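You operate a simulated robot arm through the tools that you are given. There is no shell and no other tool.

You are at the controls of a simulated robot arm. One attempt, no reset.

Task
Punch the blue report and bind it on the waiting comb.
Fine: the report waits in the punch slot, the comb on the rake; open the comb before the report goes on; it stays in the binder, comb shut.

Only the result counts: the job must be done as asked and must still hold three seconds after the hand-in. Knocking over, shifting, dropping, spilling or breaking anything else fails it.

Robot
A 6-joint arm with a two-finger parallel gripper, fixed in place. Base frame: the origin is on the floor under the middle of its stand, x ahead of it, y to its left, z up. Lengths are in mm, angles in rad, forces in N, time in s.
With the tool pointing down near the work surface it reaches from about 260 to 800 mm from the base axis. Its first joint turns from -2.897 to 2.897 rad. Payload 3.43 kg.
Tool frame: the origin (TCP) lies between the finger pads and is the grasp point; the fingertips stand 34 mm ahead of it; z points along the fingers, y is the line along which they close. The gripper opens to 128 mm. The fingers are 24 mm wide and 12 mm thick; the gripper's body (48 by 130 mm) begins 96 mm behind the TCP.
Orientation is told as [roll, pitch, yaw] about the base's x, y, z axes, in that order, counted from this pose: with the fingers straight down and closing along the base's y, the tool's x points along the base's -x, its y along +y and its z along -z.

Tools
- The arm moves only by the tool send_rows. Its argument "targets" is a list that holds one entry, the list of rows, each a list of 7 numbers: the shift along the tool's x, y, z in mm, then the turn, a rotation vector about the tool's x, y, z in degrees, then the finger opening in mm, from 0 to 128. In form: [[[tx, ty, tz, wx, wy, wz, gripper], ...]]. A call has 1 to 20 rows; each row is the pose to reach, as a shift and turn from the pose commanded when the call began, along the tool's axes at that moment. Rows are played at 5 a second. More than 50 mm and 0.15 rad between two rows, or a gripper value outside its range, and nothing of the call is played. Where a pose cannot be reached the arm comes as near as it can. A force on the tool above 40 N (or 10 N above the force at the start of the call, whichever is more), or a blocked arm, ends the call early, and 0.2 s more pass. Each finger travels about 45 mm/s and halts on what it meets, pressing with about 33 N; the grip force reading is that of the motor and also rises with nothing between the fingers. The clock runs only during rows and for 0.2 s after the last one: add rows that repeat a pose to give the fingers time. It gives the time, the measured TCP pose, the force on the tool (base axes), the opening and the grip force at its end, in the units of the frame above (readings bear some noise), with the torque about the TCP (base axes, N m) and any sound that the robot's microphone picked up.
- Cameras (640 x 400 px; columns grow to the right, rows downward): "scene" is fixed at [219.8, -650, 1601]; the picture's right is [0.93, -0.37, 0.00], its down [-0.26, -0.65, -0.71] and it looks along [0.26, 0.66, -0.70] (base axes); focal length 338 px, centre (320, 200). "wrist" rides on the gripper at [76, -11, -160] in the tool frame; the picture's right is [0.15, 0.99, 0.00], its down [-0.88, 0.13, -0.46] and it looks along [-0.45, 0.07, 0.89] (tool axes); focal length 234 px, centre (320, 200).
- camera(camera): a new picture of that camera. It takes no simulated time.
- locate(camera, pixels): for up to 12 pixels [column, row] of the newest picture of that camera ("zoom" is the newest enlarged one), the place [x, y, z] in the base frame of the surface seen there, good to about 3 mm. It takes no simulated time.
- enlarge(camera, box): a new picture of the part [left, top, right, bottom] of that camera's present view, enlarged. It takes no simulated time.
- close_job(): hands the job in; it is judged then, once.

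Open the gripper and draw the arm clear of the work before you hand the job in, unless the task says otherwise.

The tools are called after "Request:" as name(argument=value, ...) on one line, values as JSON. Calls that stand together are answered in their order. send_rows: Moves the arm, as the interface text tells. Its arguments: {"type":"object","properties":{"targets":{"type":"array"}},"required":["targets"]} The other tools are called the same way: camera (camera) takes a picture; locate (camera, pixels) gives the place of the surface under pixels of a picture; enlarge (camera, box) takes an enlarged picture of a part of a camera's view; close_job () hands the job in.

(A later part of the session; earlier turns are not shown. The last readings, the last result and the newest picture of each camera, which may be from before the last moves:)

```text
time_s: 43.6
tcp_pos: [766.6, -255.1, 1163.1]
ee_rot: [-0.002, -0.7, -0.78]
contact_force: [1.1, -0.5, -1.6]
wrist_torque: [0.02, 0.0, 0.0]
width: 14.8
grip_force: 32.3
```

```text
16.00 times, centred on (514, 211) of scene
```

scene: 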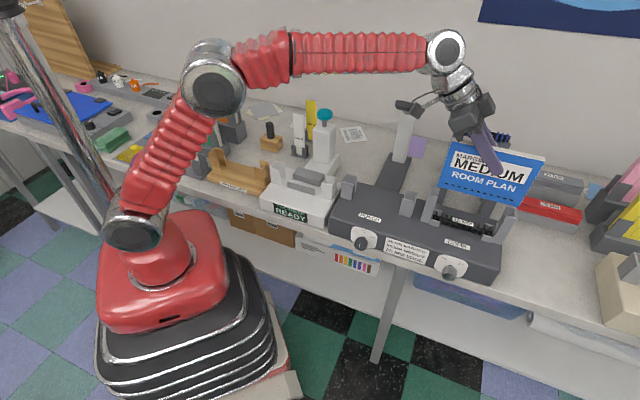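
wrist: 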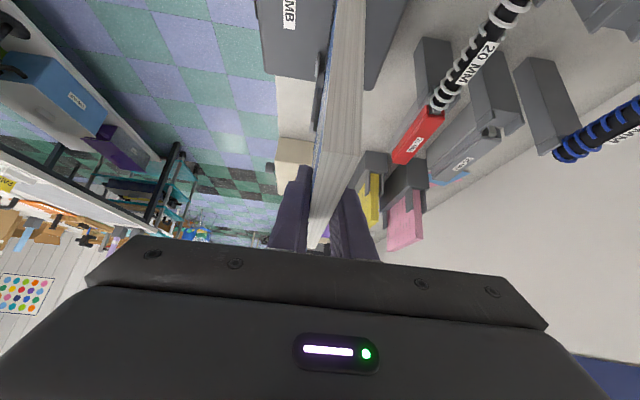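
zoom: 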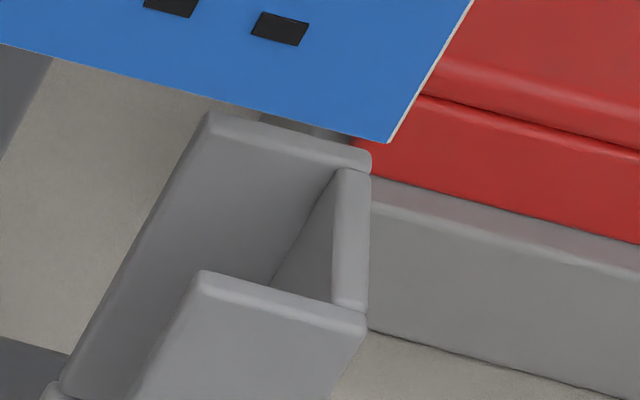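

Request:
locate(camera="zoom", pixels=[[220, 280], [340, 318], [230, 125], [350, 160], [350, 190], [350, 290], [270, 200], [310, 260], [240, 340], [260, 290], [290, 145], [320, 220]])

Request:
enlarge(camera="scene", box=[425, 182, 453, 202])

```text
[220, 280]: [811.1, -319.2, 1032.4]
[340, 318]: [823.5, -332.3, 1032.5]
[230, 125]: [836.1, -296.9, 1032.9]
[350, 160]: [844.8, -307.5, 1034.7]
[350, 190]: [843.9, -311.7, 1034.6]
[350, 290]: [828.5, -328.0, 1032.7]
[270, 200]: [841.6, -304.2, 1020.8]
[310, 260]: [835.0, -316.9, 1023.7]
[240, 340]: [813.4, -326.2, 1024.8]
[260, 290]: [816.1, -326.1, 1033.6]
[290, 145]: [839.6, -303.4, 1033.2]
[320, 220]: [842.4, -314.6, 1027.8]
```

```text
16.00 times, centred on (439, 192) of scene
```

zoom: 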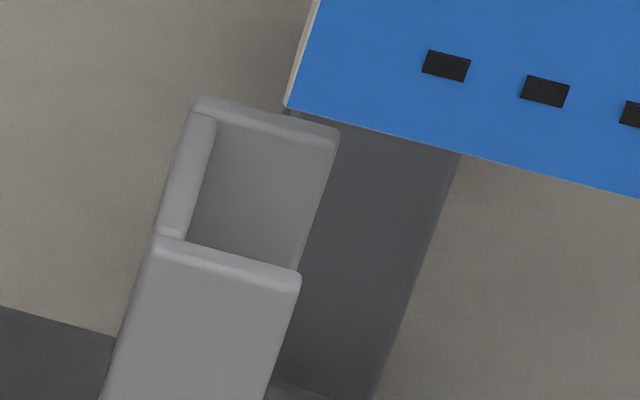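

Request:
locate(camera="zoom", pixels=[[190, 140], [175, 210], [170, 248], [280, 275], [220, 110], [320, 135], [230, 160], [200, 200], [220, 258], [280, 180], [300, 80], [290, 100]])

```text
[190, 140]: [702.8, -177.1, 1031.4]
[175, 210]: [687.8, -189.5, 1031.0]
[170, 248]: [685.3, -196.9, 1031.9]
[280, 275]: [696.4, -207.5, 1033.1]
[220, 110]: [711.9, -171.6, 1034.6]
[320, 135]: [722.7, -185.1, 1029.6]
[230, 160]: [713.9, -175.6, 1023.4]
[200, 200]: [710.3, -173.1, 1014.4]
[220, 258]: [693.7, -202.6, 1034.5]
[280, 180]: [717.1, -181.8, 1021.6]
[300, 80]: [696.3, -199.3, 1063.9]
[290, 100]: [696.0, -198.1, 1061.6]
```

Channel inner walls: u 624–814.5, v ≈349–378 (centre ≈719.4, 363.5). The report is ~2.5 mm right and ~1 mm forward; I correct and lower it into the top of the guides.

Request:
send_rows(targets=[[[1.9, 1.2, -1.6, 0, 0, 0, 4], [8.3, 1.2, 6.1, 0, 0, 0, 4], [14.8, 1.2, 13.7, 0, 0, 0, 4], [21.2, 1.2, 21.4, 0, 0, 0, 4], [30.9, 1.2, 32.8, 0, 0, 0, 4], [30.9, 1.2, 32.8, 0, 0, 0, 4]]])

Request:
enlarge(camera="scene", box=[415, 140, 535, 245])

Request:
camera(camera="wrist")

```text
time_s: 45.0
tcp_pos: [763.2, -252.2, 1122.0]
ee_rot: [-0.002, -0.7, -0.781]
contact_force: [0.1, -0.2, -2.6]
wrist_torque: [0.02, -0.02, -0.03]
width: 15.0
grip_force: 32.7
```

```text
3.81 times, centred on (475, 192) of scene
```

zoom: 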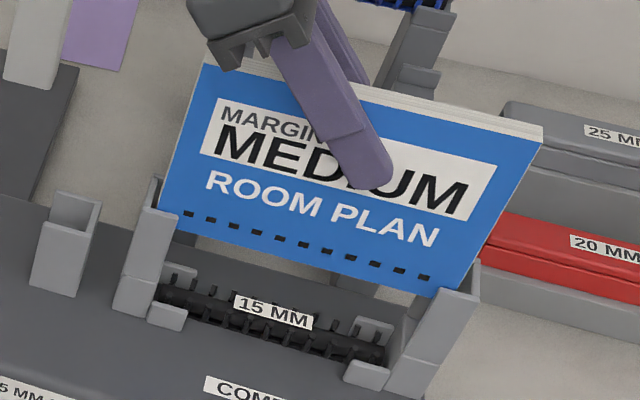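

```text
taken
```

wrist: 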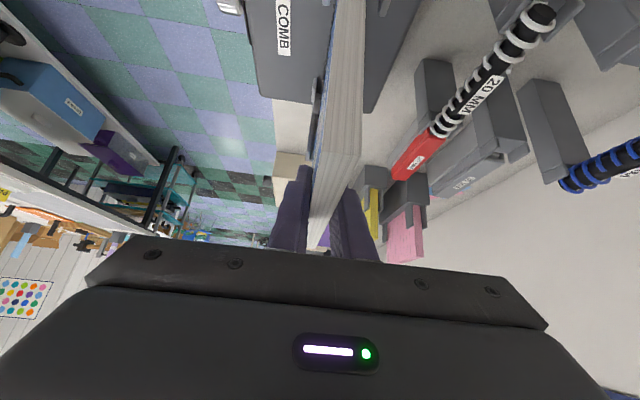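

The report has entered the guides with no side force. I continue down 45 mm more.

Request:
send_rows(targets=[[[6.4, 0, 7.7, 0, 0, 0, 4], [12.9, 0, 15.3, 0, 0, 0, 4], [19.3, 0, 23, 0, 0, 0, 4], [25.8, 0, 30.6, 0, 0, 0, 4], [29, 0, 34.4, 0, 0, 0, 4], [29, 0, 34.4, 0, 0, 0, 4]]])

Request:
enlarge(camera="scene", box=[415, 140, 535, 245])

```text
time_s: 46.4
tcp_pos: [764.0, -251.7, 1076.9]
ee_rot: [-0.002, -0.704, -0.781]
contact_force: [-1.6, -1.3, 11.3]
wrist_torque: [0.7, 0.91, 0.13]
width: 14.9
grip_force: 33.3
```

```text
3.81 times, centred on (475, 192) of scene
```

zoom: 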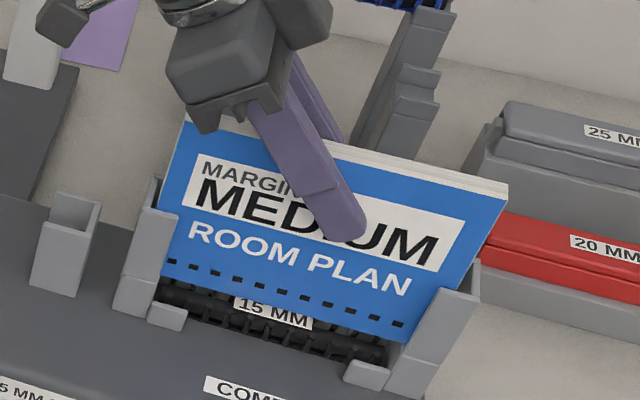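

Contact: 11 N up with torque showing the left bottom corner touching the step of the left guide (z≈973). I raise 5 mm, shift +2.5 mm right, and try again.

Request:
send_rows(targets=[[[-3.2, 0, -3.8, 0, 0, 0, 4], [-5.1, 0, -2.2, 0, 0, 0, 4], [-5.1, 0, -2.2, 0, 0, 0, 4], [-1.9, 0, 1.6, 0, 0, 0, 4], [0.1, 0, 3.9, 0, 0, 0, 4], [0.1, 0, 3.9, 0, 0, 0, 4]]])

```text
time_s: 47.8
tcp_pos: [766.1, -252.8, 1077.3]
ee_rot: [0.003, -0.707, -0.781]
contact_force: [-3.3, 2.7, 25.8]
wrist_torque: [0.22, 0.36, -0.16]
width: 14.9
grip_force: 32.9
```

Now the contact is nearly central and slightly to the front (26 N). I raise and look at the alignment of the report in the guides.

Request:
send_rows(targets=[[[-3.2, 0, -3.8, 0, 0, 0, 4], [-5.2, 0, -6.1, 0, 0, 0, 4], [-5.2, 0, -6.1, 0, 0, 0, 4]]])

Request:
enlarge(camera="scene", box=[425, 180, 470, 225])

Request:
enlarge(camera="scene", box=[480, 195, 530, 245])

Request:
camera(camera="wrist")

```text
time_s: 48.6
tcp_pos: [764.7, -251.8, 1076.9]
ee_rot: [-0.005, -0.694, -0.777]
contact_force: [0.7, 0.4, -3.5]
wrist_torque: [0.01, 0.0, -0.03]
width: 14.6
grip_force: 32.6
```

```text
8.89 times, centred on (448, 202) of scene
```

zoom: 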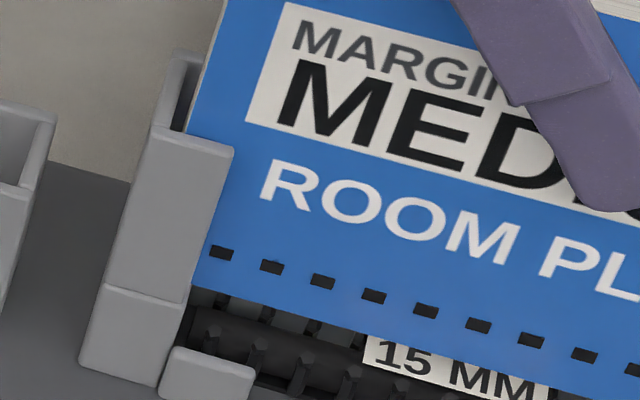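

```text
8.00 times, centred on (505, 220) of scene
```

zoom: 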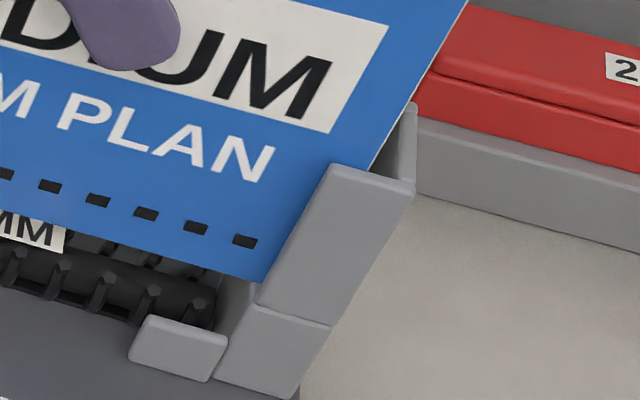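

```text
taken
```

wrist: 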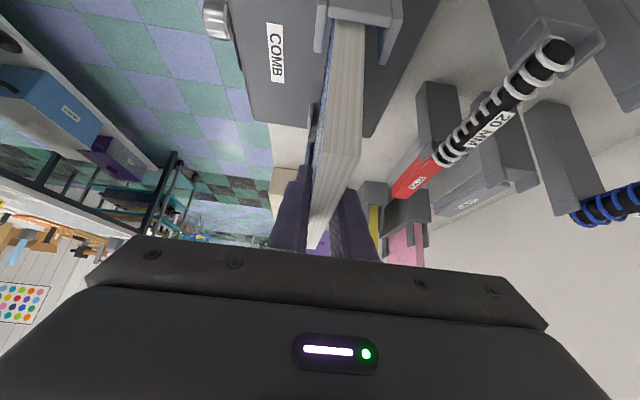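

Readings look a bit inconsistent, so I hold still for a moment and re-read the pose.

Request:
send_rows(targets=[[[0, 0, 0, 0, 0, 0, 4], [0, 0, 0, 0, 0, 0, 4]]])

Request:
enlarge(camera="scene", box=[415, 140, 535, 245])

```text
time_s: 49.2
tcp_pos: [764.9, -252.8, 1078.7]
ee_rot: [-0.004, -0.701, -0.78]
contact_force: [-0.8, -0.5, -1.7]
wrist_torque: [-0.01, -0.02, 0.01]
width: 15.0
grip_force: 32.7
```

```text
3.81 times, centred on (475, 192) of scene
```

zoom: 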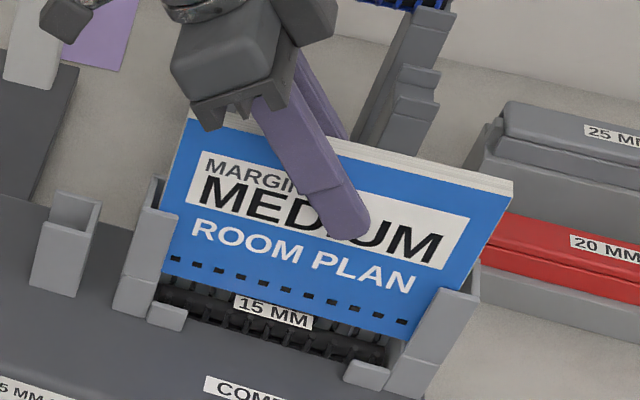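

Stable at z=1078.7, free of contact. I locate the report's edges relative to the guides now.

Request:
enlarge(camera="scene", box=[430, 165, 520, 240])

```text
5.33 times, centred on (475, 202) of scene
```

zoom: 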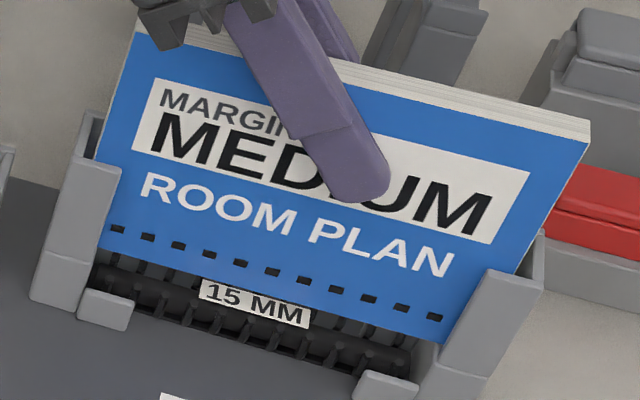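

Request:
locate(camera="zoom", pixels=[[135, 45], [580, 145], [100, 150], [545, 220], [300, 295], [440, 333], [117, 229], [434, 317], [110, 242], [586, 125], [140, 28], [270, 288]])

Request:
locate(camera="zoom", pixels=[[100, 180], [60, 270], [500, 300], [450, 370], [105, 310], [385, 385], [500, 272], [530, 280], [120, 170], [85, 160], [95, 258], [425, 350]])

```text
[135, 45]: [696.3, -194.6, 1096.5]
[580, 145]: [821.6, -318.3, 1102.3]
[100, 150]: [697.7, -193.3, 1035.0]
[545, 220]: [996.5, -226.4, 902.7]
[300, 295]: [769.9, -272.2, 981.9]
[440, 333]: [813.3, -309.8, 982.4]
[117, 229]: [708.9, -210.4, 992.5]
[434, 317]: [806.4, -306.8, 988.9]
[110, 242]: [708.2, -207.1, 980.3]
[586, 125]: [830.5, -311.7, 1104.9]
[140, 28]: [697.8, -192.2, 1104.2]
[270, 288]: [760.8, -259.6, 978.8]
```

```text
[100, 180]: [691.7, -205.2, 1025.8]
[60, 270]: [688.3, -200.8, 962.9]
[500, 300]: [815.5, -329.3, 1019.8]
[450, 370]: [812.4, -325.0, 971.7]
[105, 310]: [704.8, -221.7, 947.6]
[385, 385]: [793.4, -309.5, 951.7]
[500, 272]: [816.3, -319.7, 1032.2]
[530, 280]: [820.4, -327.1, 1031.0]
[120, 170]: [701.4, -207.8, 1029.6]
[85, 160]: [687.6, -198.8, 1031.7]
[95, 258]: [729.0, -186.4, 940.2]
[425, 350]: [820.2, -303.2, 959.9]
```

Report centre is v≈361.6 versus channel centre ≈363.5, and holes are ~1.5 mm left of prongs. I shift +2 mm in depth and +1.2 mm right, then lower gently 8 mm.

Request:
send_rows(targets=[[[-0.9, 2, 0.8, 0, 0, 0, 4], [-0.9, 2, 0.8, 0, 0, 0, 4], [0.4, 2, 2.3, 0, 0, 0, 4], [1.7, 2, 3.9, 0, 0, 0, 4], [3, 2, 5.4, 0, 0, 0, 4], [4.3, 2, 6.9, 0, 0, 0, 4], [4.3, 2, 6.9, 0, 0, 0, 4]]])

```text
time_s: 50.8
tcp_pos: [768.0, -252.5, 1076.6]
ee_rot: [0.001, -0.708, -0.783]
contact_force: [1.7, 2.1, 27.5]
wrist_torque: [0.39, 0.28, -0.16]
width: 14.9
grip_force: 32.7
```

Still touching at z≈975, the step where the guides narrow; force centre is now near the middle. I zoom into the wrist view of the left guide (around (360,30)) to see the clearances there.

Request:
camera(camera="wrist")

Request:
enlarge(camera="wrist", box=[300, 0, 420, 75])

Request:
enlarge(camera="scene", box=[425, 180, 455, 225])

Request:
enlarge(camera="scene", box=[490, 200, 525, 245])

```text
taken
```

wrist: 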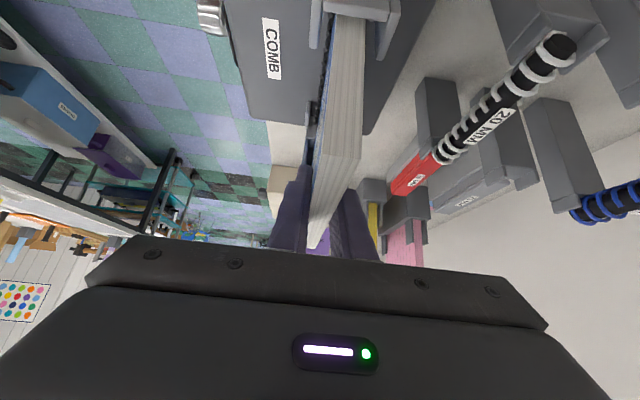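

```text
5.33 times, centred on (360, 38) of wrist
```

zoom: 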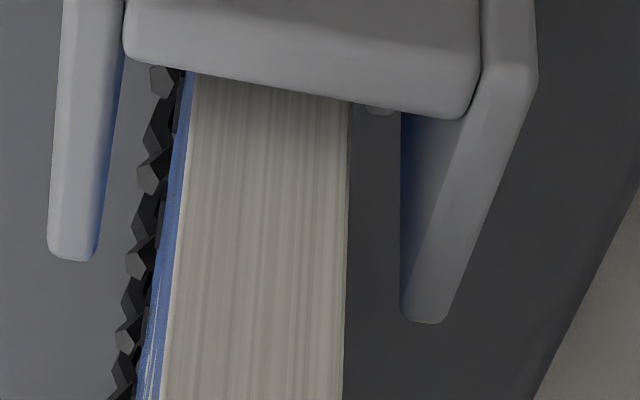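

```text
8.89 times, centred on (440, 202) of scene
```

zoom: 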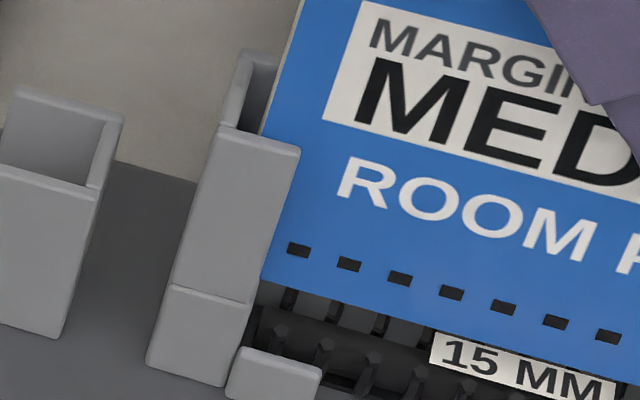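

```text
8.89 times, centred on (508, 222) of scene
```

zoom: 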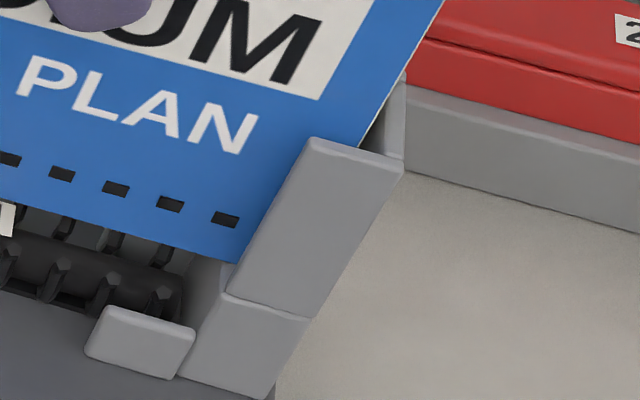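

The force centre moved from front (−4 mm) to back (+3 mm), so the narrow guide's centre lies between. I raise, set v about 0.9 mm back, nudge +0.8 mm right, and try lowering again.

Request:
send_rows(targets=[[[-4.5, 0, -5.4, 0, 0, 0, 4], [-5.1, -0.9, -4.9, 0, 0, 0, 4], [-5.1, -0.9, -4.9, 0, 0, 0, 4], [-3.2, -0.9, -2.6, 0, 0, 0, 4], [-1.9, -0.9, -1.1, 0, 0, 0, 4], [-0.6, -0.9, 0.5, 0, 0, 0, 4], [0.7, -0.9, 2, 0, 0, 0, 4], [0.7, -0.9, 2, 0, 0, 0, 4]]])

```text
time_s: 52.6
tcp_pos: [768.9, -254.6, 1073.7]
ee_rot: [0.001, -0.705, -0.783]
contact_force: [-0.2, -2.8, 31.0]
wrist_torque: [0.31, 0.49, 0.16]
width: 14.0
grip_force: 33.1
```

Force 31 N at z=1073.7. I stop and look closely at where the report touches.

Request:
enlarge(camera="scene", box=[425, 165, 525, 245])

Request:
enlarge(camera="wrist", box=[300, 0, 420, 75])

Request:
enlarge(camera="scene", box=[490, 200, 520, 230])

```text
5.00 times, centred on (475, 205) of scene
```

zoom: 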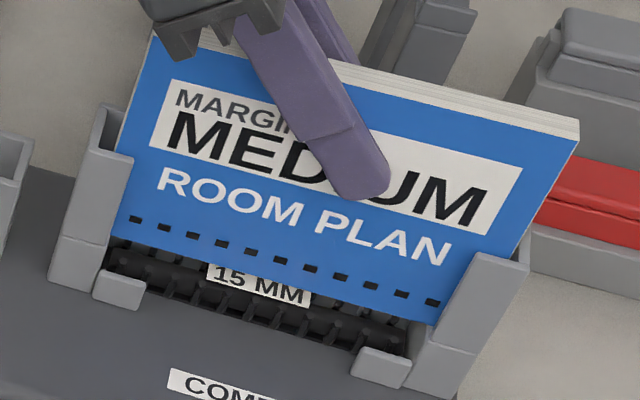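

```text
5.33 times, centred on (360, 38) of wrist
```

zoom: 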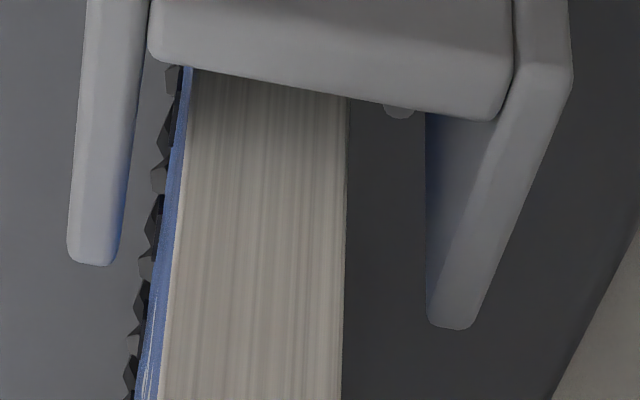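

```text
13.33 times, centred on (505, 215) of scene
```

zoom: 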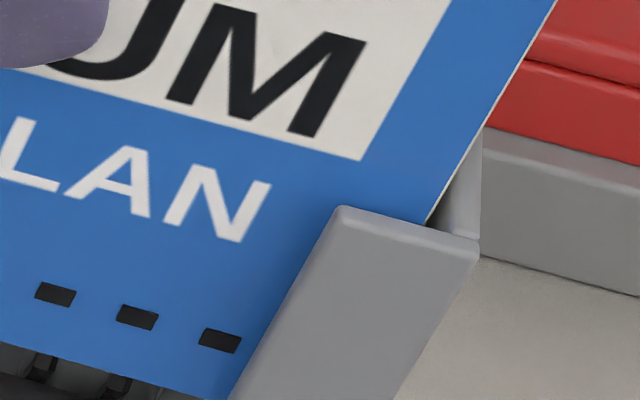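

Both guide ends seem to touch. I lift the report clear again to inspect the empty guides' lower sections closely.

Request:
send_rows(targets=[[[-6.4, 0, -7.7, 0, 0, 0, 4], [-19.3, 0, -23, 0, 0, 0, 4], [-32.2, 0, -38.3, 0, 0, 0, 4], [-45.1, 0, -53.6, 0, 0, 0, 4], [-61.2, 0, -72.7, 0, 0, 0, 4], [-61.2, 0, -72.7, 0, 0, 0, 4]]])

Request:
enlarge(camera="scene", box=[425, 185, 455, 225])

Request:
enlarge(camera="scene", box=[488, 203, 524, 247])

Request:
enlarge(camera="scene", box=[410, 110, 530, 245])

```text
time_s: 54.0
tcp_pos: [768.6, -252.8, 1163.7]
ee_rot: [-0.004, -0.7, -0.779]
contact_force: [-0.3, 0.8, -2.5]
wrist_torque: [0.01, 0.03, -0.01]
width: 15.0
grip_force: 33.4
```

```text
10.00 times, centred on (440, 205) of scene
```

zoom: 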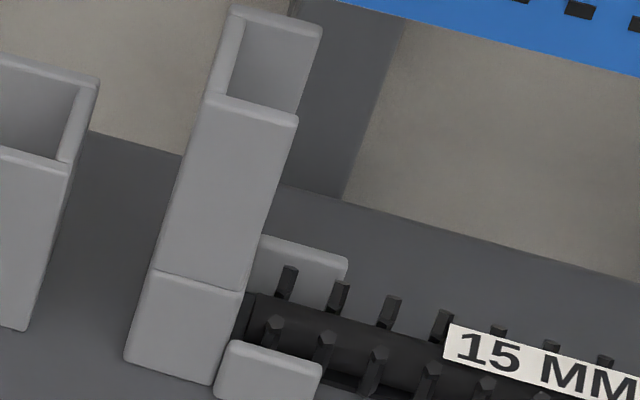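

```text
9.09 times, centred on (506, 225) of scene
```

zoom: 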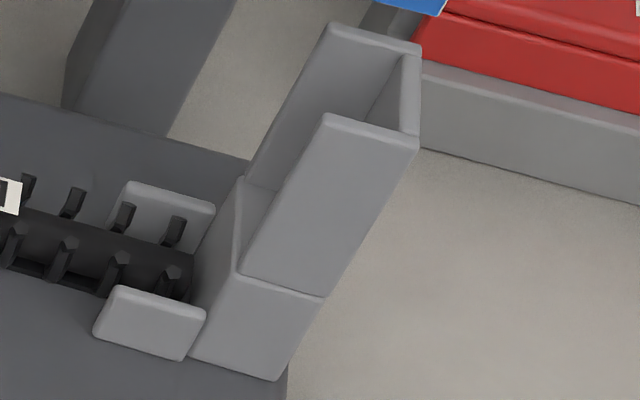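

```text
2.96 times, centred on (470, 178) of scene
```

zoom: 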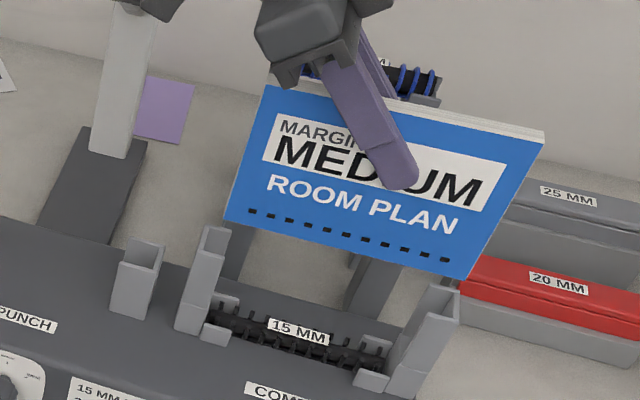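

Now it's clear: the lower parts of the posts are solid pedestals (top z≈972) with the guide channels on top, so the report is meant to rest there — my contact at TCP≈1075 was the seat. I re-measure the report's place before seating it properly.

Request:
enlarge(camera="scene", box=[430, 130, 550, 215])

```text
4.71 times, centred on (490, 172) of scene
```

zoom: 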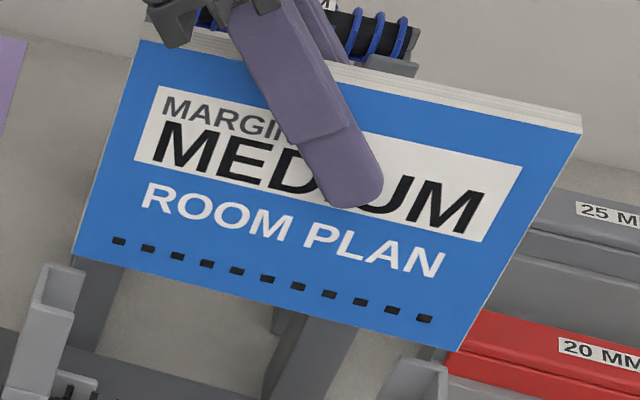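

Request:
locate(camera="zoom", pixels=[[138, 45], [574, 140], [80, 247], [453, 345], [119, 241], [424, 319], [240, 271], [270, 293], [350, 315], [112, 150], [520, 235], [560, 118]])

Request:
locate(camera="scene", pixels=[[450, 180], [470, 190], [490, 195], [510, 190], [505, 200], [460, 170], [520, 180], [455, 155], [530, 165], [448, 175]])

```text
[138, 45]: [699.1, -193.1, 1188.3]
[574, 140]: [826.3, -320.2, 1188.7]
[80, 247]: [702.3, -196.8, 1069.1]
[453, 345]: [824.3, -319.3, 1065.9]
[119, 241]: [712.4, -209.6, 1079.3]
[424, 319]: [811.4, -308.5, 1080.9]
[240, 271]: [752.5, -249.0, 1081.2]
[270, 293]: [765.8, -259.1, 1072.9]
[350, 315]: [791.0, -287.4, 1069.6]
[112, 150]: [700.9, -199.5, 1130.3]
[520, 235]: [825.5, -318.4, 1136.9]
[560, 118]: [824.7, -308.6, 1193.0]
```

```text
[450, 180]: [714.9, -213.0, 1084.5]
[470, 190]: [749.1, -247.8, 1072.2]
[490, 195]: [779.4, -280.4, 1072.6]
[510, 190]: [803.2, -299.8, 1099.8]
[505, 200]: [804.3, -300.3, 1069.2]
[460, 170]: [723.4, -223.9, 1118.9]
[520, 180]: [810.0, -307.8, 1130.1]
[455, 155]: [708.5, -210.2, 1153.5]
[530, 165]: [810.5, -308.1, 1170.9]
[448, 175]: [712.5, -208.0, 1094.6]
```

Report has slid ~5 mm up in the grip; its bottom is now ≈96.7 mm below the TCP, so the seat is at TCP z≈1069. I fine-shift (−2 mm u, +1.3 mm v) and lower to just above the seat.

Request:
send_rows(targets=[[[1.5, 1.3, -1.3, 0, 0, 0, 4], [14.4, 1.3, 14, 0, 0, 0, 4], [27.3, 1.3, 29.3, 0, 0, 0, 4], [40.1, 1.3, 44.6, 0, 0, 0, 4], [50, 1.3, 56.5, 0, 0, 0, 4], [55.5, 1.3, 62.9, 0, 0, 0, 4], [58.5, 1.3, 66.4, 0, 0, 0, 4], [58.5, 1.3, 66.4, 0, 0, 0, 4]]])

```text
time_s: 55.8
tcp_pos: [766.0, -249.7, 1078.5]
ee_rot: [-0.002, -0.701, -0.781]
contact_force: [-0.4, -0.1, -3.1]
wrist_torque: [-0.03, -0.02, 0.0]
width: 14.6
grip_force: 32.7
```

No contact yet at z≈1077. I lower in 2 mm steps.

Request:
send_rows(targets=[[[1.3, 0, 1.5, 0, 0, 0, 4], [2.6, 0, 3.1, 0, 0, 0, 4], [3.2, 0, 3.8, 0, 0, 0, 4], [3.2, 0, 3.8, 0, 0, 0, 4]]])

```text
time_s: 56.8
tcp_pos: [766.2, -250.9, 1074.5]
ee_rot: [-0.001, -0.702, -0.782]
contact_force: [-1.3, 1.9, 12.6]
wrist_torque: [1.24, 1.03, -0.14]
width: 14.4
grip_force: 33.3
```

Contact with 12 N, left corner first by a hair — the report is on its seat. I check the view before releasing.

Request:
enlarge(camera="scene", box=[425, 165, 525, 245])

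Request:
camera(camera="wrist")

Request:
enlarge(camera="wrist", box=[290, 0, 430, 90])

```text
5.00 times, centred on (475, 205) of scene
```

zoom: 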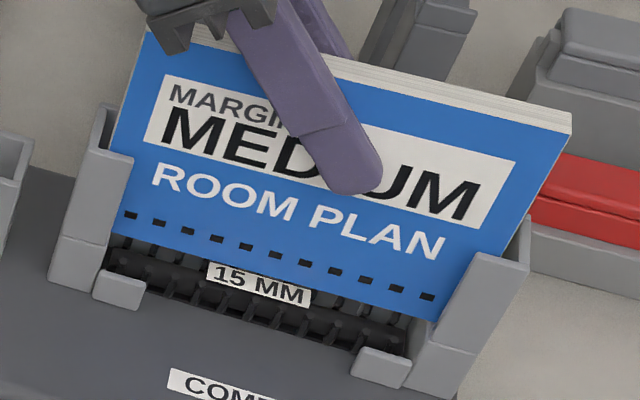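

```text
taken
```

wrist: 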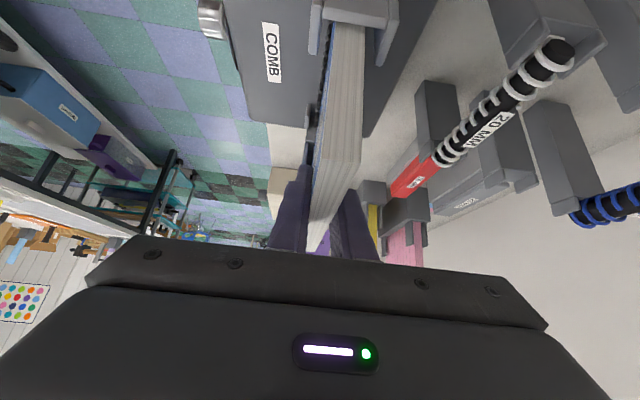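

```text
4.44 times, centred on (360, 45) of wrist
```

zoom: 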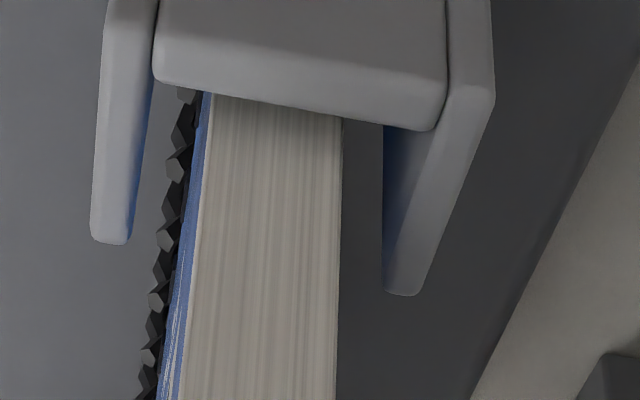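

The report is well centred in the channel front-to-back. I open the fingers gently to release it onto the seat.

Request:
send_rows(targets=[[[0, 0, 0, 0, 0, 0, 14], [0, 0, 0, 0, 0, 0, 20], [0, 0, 0, 0, 0, 0, 28], [0, 0, 0, 0, 0, 0, 40], [0, 0, 0, 0, 0, 0, 50], [0, 0, 0, 0, 0, 0, 50]]])

Request:
enlarge(camera="scene", box=[425, 165, 525, 245])

Request:
enlarge(camera="wrist", box=[270, 0, 450, 260])

```text
time_s: 58.2
tcp_pos: [766.6, -252.0, 1071.6]
ee_rot: [-0.002, -0.7, -0.782]
contact_force: [0.6, -0.6, 0.1]
wrist_torque: [0.02, -0.06, -0.02]
width: 50.0
grip_force: 0.2
```

```text
5.00 times, centred on (475, 205) of scene
```

zoom: 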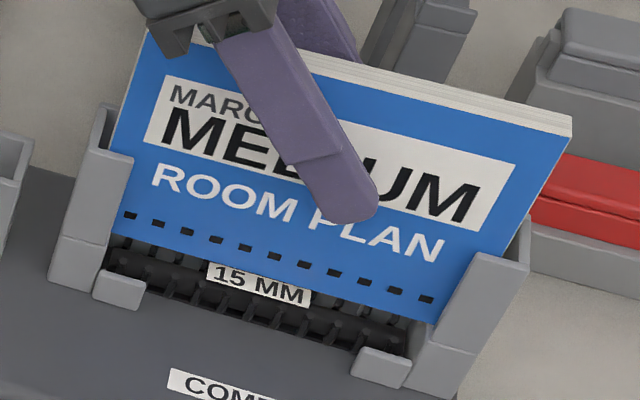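

```text
1.54 times, centred on (360, 130) of wrist
```

zoom: 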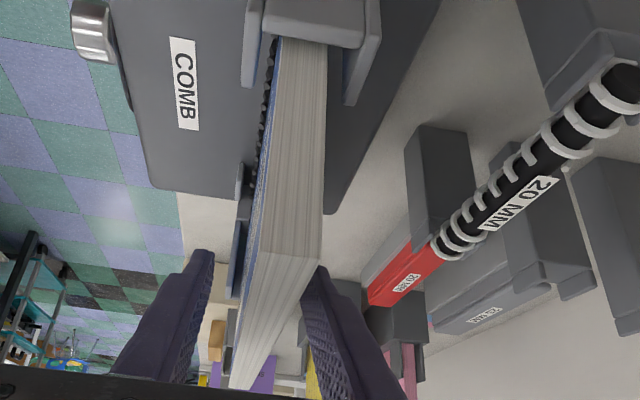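

Released and the report stands upright in the guides. I back the fingers out along the tool axis.

Request:
send_rows(targets=[[[0, 0, -15, 0, 0, 0, 50], [0, 0, -40, 0, 0, 0, 50], [0, 0, -75, 0, 0, 0, 50], [0, 0, -110, 0, 0, 0, 50], [0, 0, -110, 0, 0, 0, 50]]])

Request:
camera(camera="scene")

Request:
enlarge(camera="scene", box=[425, 165, 525, 245])

Request:
camera(camera="wrist")

```text
time_s: 59.4
tcp_pos: [718.6, -200.8, 1156.8]
ee_rot: [-0.005, -0.7, -0.78]
contact_force: [0.7, 0.3, 0.2]
wrist_torque: [0.03, -0.02, -0.01]
width: 49.7
grip_force: 0.1
```

```text
taken
```

scene: 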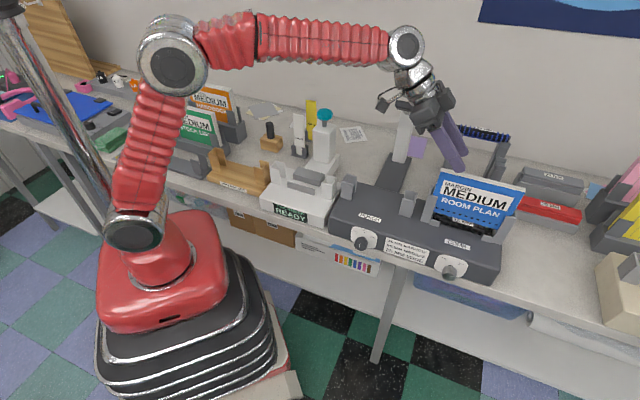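

```text
5.00 times, centred on (475, 205) of scene
```

zoom: 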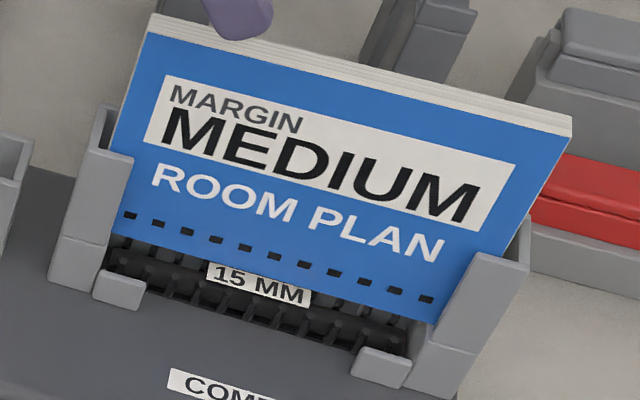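

```text
taken
```

wrist: 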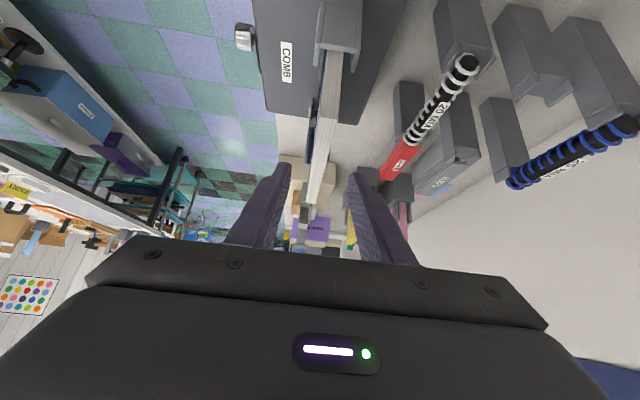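

Report stands alone in the rake guides. I verify its pose (level, upright) by locating its corners.

Request:
enlarge(camera="scene", box=[430, 160, 525, 240])

```text
5.00 times, centred on (478, 200) of scene
```

zoom: 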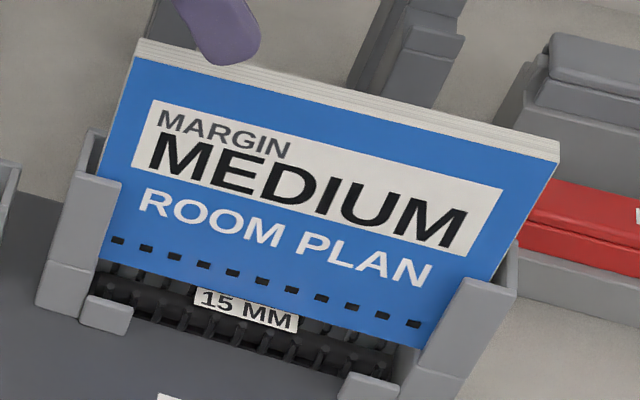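

Request:
locate(camera="zoom", pixels=[[140, 62], [550, 162], [146, 45], [556, 147], [117, 240], [413, 324], [300, 150], [260, 220], [350, 240], [205, 120], [270, 293], [470, 200]])

```text
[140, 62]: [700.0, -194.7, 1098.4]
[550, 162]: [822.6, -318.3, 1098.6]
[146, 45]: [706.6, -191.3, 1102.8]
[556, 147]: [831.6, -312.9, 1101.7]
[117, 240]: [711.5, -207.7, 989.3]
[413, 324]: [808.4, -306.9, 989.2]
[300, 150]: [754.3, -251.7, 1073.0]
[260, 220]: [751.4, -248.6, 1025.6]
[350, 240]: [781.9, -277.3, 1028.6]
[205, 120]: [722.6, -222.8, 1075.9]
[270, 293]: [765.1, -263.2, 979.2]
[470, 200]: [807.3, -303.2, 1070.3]
```

The report is level (holes z≈989 both sides) and upright, hole centre u≈719.4. Now I un-tilt and move back in front of the bench to turn the comb knob to SHUT.

Request:
send_rows(targets=[[[-6, -5, -18, 0, 0, 0, 50], [-8, -30, -30, 0, 8, 0, 50], [-7, -57, -38, 0, 16, 0, 50], [-6, -84, -44, 0, 24, 0, 50], [-5, -110, -48, 0, 32, 0, 56], [-4.7, -136, -52.2, 0, 40.1, 0, 56], [-4.7, -136, -52.2, 0, 40.1, 0, 56]]])

```text
time_s: 61.0
tcp_pos: [600.0, -277.9, 1198.6]
ee_rot: [-0.002, 0.002, -0.782]
contact_force: [-1.1, -0.2, -0.3]
wrist_torque: [-0.04, 0.0, 0.02]
width: 56.3
grip_force: 0.0
```

Now rotate to horizontal and descend in front of the comb knob.

Request:
send_rows(targets=[[[-8.2, -9.2, 25, -7.5, 0, 0, 60], [-16.4, -18.3, 50, -15, 0, 0, 60], [-24.7, -27.5, 75, -22.5, 0, 0, 60], [-32.9, -36.7, 100, -30, 0, 0, 60], [-41.1, -45.8, 125, -37.5, 0, 0, 60], [-49.4, -55, 150, -45, 0, 0, 60], [-57.6, -64.2, 175, -52.5, 0, 0, 60], [-65.8, -73.3, 200, -60, 0, 0, 60], [-74, -82.5, 225, -67.5, 0, 0, 60], [-82.2, -91.7, 250, -75, 0, 0, 60], [-90.5, -100.8, 275, -82.5, 0, 0, 60], [-98.7, -110, 300, -90, 0, 0, 60], [-98.7, -110, 300, -90, 0, 0, 60]]])

```text
time_s: 63.8
tcp_pos: [591.7, -424.1, 901.1]
ee_rot: [1.572, -0.001, -0.782]
contact_force: [0.2, -0.3, -1.0]
wrist_torque: [0.02, -0.01, -0.03]
width: 60.1
grip_force: 0.1
```

Request:
send_rows(targets=[[[-0.5, -1, 0, 0, 0, 8, 60], [-1, -2, 0, 0, 0, 16, 60], [-2, -3, 0, 0, 0, 24, 60], [-2, -3, 0, 0, 0, 32, 60], [-2, -3, 0, 0, 0, 40, 60], [-2, -3, 0, 0, 0, 48, 60], [-2, -3, 0, 0, 0, 56, 60], [-2, -3, 0, 0, 0, 64, 60], [-2, -3, 0, 0, 0, 72, 60], [-2, -3, 0, 0, 0, 80, 60], [-2, -3, 0, 0, 0, 88, 60], [-2, -3, 0, 0, 0, 96, 60], [-2, -3, 0, 0, 0, 96, 60]]])

Request:
camera(camera="wrist")

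Request:
enlarge(camera="wrist", box=[220, 10, 440, 180])

```text
time_s: 66.6
tcp_pos: [594.5, -426.0, 898.0]
ee_rot: [-1.553, 1.464, 2.377]
contact_force: [-0.3, -0.3, 0.1]
wrist_torque: [0.04, -0.01, -0.01]
width: 60.0
grip_force: 0.1
```

```text
taken
```

wrist: 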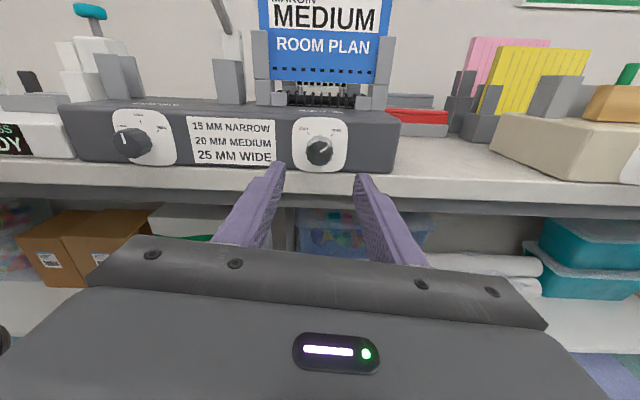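

```text
2.35 times, centred on (330, 95) of wrist
```

zoom: 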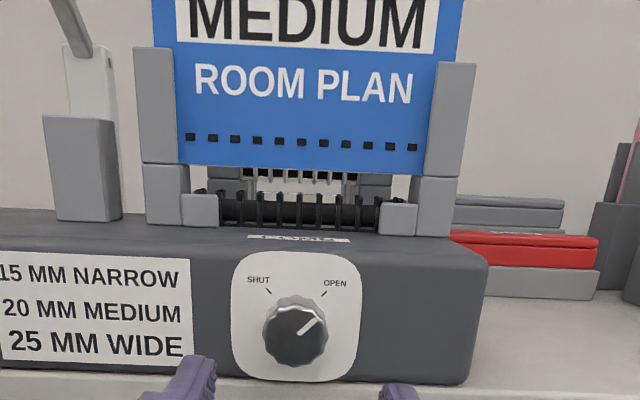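

The pointer is on OPEN and the report sits above the comb. I approach the knob with the fingers left/right of it.

Request:
send_rows(targets=[[[0, 0, 30, 0, 0, 0, 60], [0, 0, 60, 0, 0, 0, 60], [0, 0, 88, 0, 0, 0, 60], [0, 0, 103, 0, 0, 0, 60], [0, 0, 103, 0, 0, 0, 60]]])

Request:
enlarge(camera="wrist", box=[240, 100, 400, 230])

```text
time_s: 67.8
tcp_pos: [665.8, -353.3, 898.1]
ee_rot: [-1.553, 1.465, 2.376]
contact_force: [0.0, -0.3, -0.2]
wrist_torque: [-0.05, -0.02, -0.02]
width: 60.1
grip_force: 0.0
```

```text
3.08 times, centred on (320, 165) of wrist
```

zoom: 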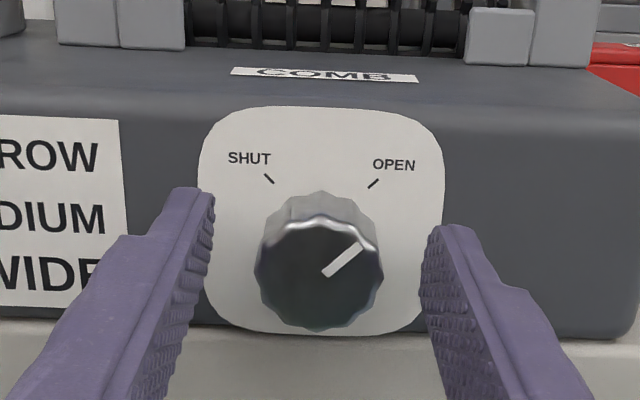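

Knob centred between the pads. I close on it.

Request:
send_rows(targets=[[[0, 0, 0, 0, 0, 0, 40], [0, 0, 0, 0, 0, 0, 24], [0, 0, 0, 0, 0, 0, 20], [0, 0, 0, 0, 0, 0, 20], [0, 0, 0, 0, 0, 0, 20]]])

```text
time_s: 69.0
tcp_pos: [667.0, -352.3, 897.7]
ee_rot: [-1.553, 1.467, 2.377]
contact_force: [-1.6, 2.1, 0.0]
wrist_torque: [0.02, -0.02, -0.23]
width: 33.3
grip_force: 45.0
```

Gripped with almost no side force. I turn counter-clockwise in stages toward SHUT.

Request:
send_rows(targets=[[[0, 0, 0, 0, 0, -6, 20], [0, 0, 0, 0, 0, -12, 20], [0, 0, 0, 0, 0, -18, 20], [0, 0, 0, 0, 0, -24, 20], [0, 0, 0, 0, 0, -30, 20], [0, 0, 0, 0, 0, -30, 20]]])

```text
time_s: 70.4
tcp_pos: [666.8, -352.3, 898.9]
ee_rot: [1.57, 1.148, -0.783]
contact_force: [-0.3, 4.4, 14.1]
wrist_torque: [0.37, -0.36, -0.09]
width: 33.5
grip_force: 45.1
```

Side force is modest (14 N along pads). I nudge +1 mm along x and continue another 30°.

Request:
send_rows(targets=[[[1, 0, 0, 0, 0, -6, 20], [1, 0, 0, 0, 0, -12, 20], [1, 0, 0, 0, 0, -18, 20], [1, 0, 0, 0, 0, -24, 20], [1, 0, 0, 0, 0, -30, 20], [1, 0, 0, 0, 0, -30, 20]]])

```text
time_s: 71.8
tcp_pos: [665.2, -352.0, 898.7]
ee_rot: [1.57, 0.625, -0.784]
contact_force: [0.1, -2.2, 7.2]
wrist_torque: [-0.28, 0.21, -1.0]
width: 33.3
grip_force: 44.6
```

Forces stay small at −60°. I continue the last ~33° to SHUT.

Request:
send_rows(targets=[[[0, 0, 0, 0, 0, -6, 20], [0, 0, 0, 0, 0, -12, 20], [0, 0, 0, 0, 0, -18, 20], [0, 0, 0, 0, 0, -24, 20], [0, 0, 0, 0, 0, -30, 20], [0, 0, 0, 0, 0, -33, 20], [0, 0, 0, 0, 0, -33, 20]]])

Request:
camera(camera="scene")

Request:
enlarge(camera="scene", box=[420, 165, 520, 295])

Request:
enlarge(camera="scene", box=[430, 250, 480, 285])

Request:
enlarge(camera="wrist", box=[240, 100, 400, 230])

```text
time_s: 73.4
tcp_pos: [665.6, -351.9, 896.5]
ee_rot: [1.568, 0.052, -0.783]
contact_force: [1.2, -2.7, 7.3]
wrist_torque: [0.71, 0.18, -0.2]
width: 33.6
grip_force: 44.4
```

```text
taken
```

scene: 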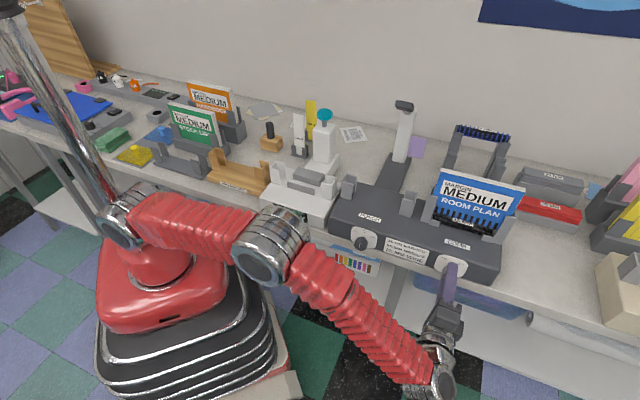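

```text
3.08 times, centred on (470, 230) of scene
```

zoom: 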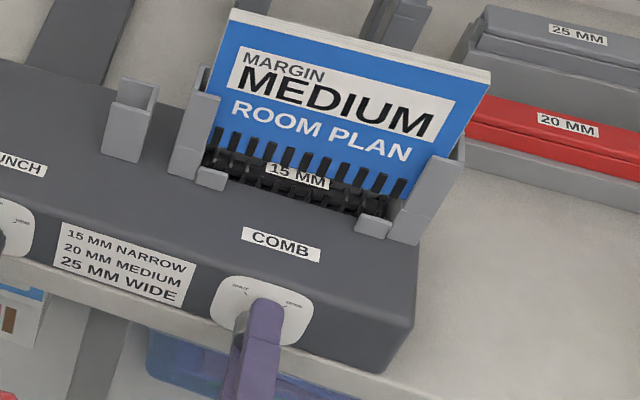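

```text
11.43 times, centred on (455, 268) of scene
```

zoom: 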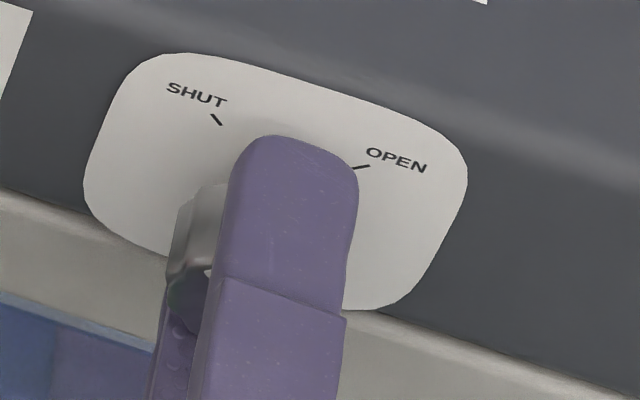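

```text
3.08 times, centred on (320, 165) of wrist
```

zoom: 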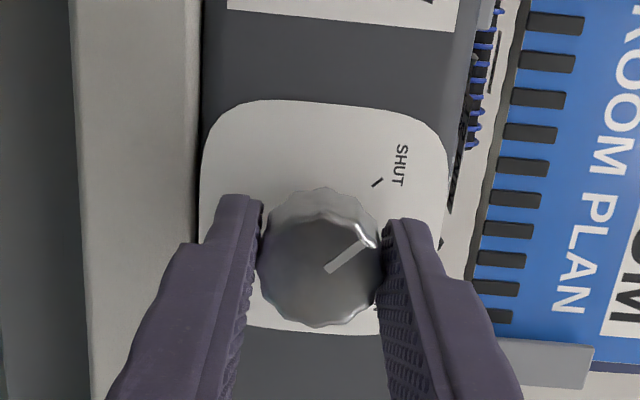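

The comb's rings now run up through the report's holes and the pointer is at SHUT. I release the knob and back out.

Request:
send_rows(targets=[[[0, 0, 0, 0, 0, 0, 40], [0, 0, 0, 0, 0, 0, 60], [0, 0, 0, 0, 0, 0, 60], [0, 0, -30, 0, 0, 0, 60], [0, 0, -65, 0, 0, 0, 60], [0, 0, -105, 0, 0, 0, 60], [0, 0, -145, 0, 0, 0, 60], [0, 0, -145, 0, 0, 0, 60]]])

Request:
camera(camera="scene")

Request:
enlarge(camera="scene", box=[420, 160, 520, 295])

Request:
enlarge(camera="scene", box=[425, 250, 480, 290])

Request:
camera(camera="wrist")

```text
time_s: 75.2
tcp_pos: [562.2, -452.9, 900.0]
ee_rot: [1.569, 0.051, -0.783]
contact_force: [0.0, -0.9, 0.0]
wrist_torque: [-0.02, -0.01, 0.0]
width: 59.8
grip_force: 0.2
```

```text
taken
```

scene: 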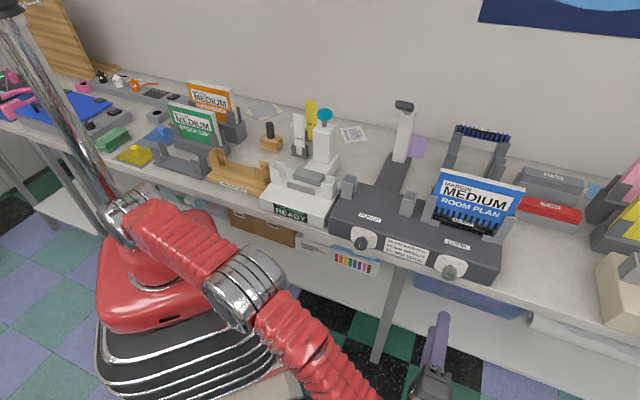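

```text
2.96 times, centred on (470, 228) of scene
```

zoom: 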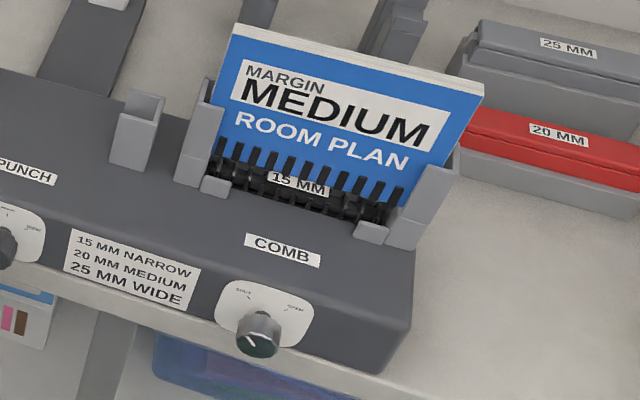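

```text
10.00 times, centred on (452, 270) of scene
```

zoom: 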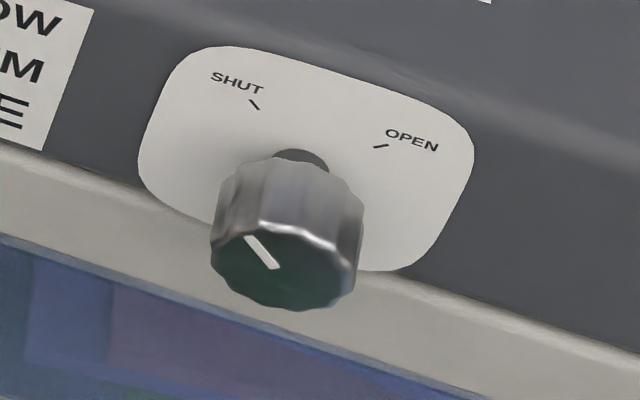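

```text
taken
```

wrist: 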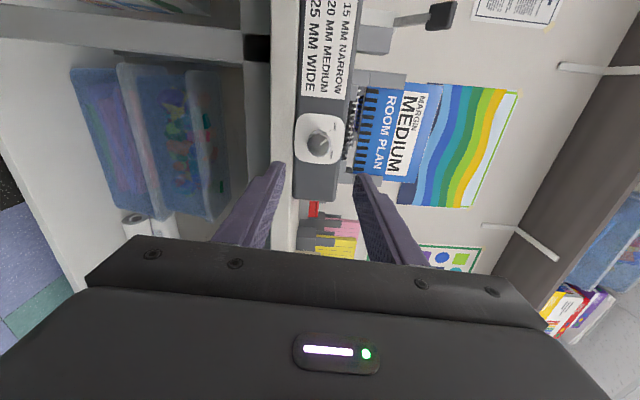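

Pointer is exactly back on SHUT and the rings hold the report. I draw the arm further clear with the gripper open and take a final close look.

Request:
send_rows(targets=[[[0, 0, -30, 0, 0, 0, 90], [0, 0, -60, 0, 0, 0, 110], [0, 0, -60, 0, 0, 0, 110], [0, 0, -60, 0, 0, 0, 110]]])

Request:
enlarge(camera="scene", box=[425, 160, 525, 240])

Request:
enlarge(camera="scene", box=[320, 80, 540, 290])

```text
time_s: 76.2
tcp_pos: [521.1, -498.5, 896.9]
ee_rot: [1.567, 0.053, -0.784]
contact_force: [0.0, -0.1, 0.5]
wrist_torque: [-0.01, 0.03, 0.01]
width: 109.9
grip_force: 0.0
```

```text
5.00 times, centred on (475, 200) of scene
```

zoom: 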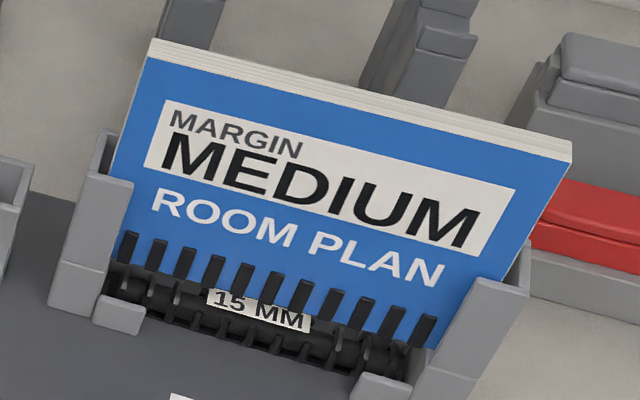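

```text
1.90 times, centred on (430, 185) of scene
```

zoom: 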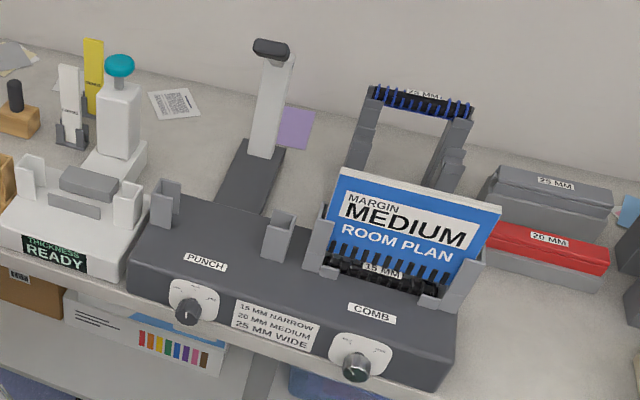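

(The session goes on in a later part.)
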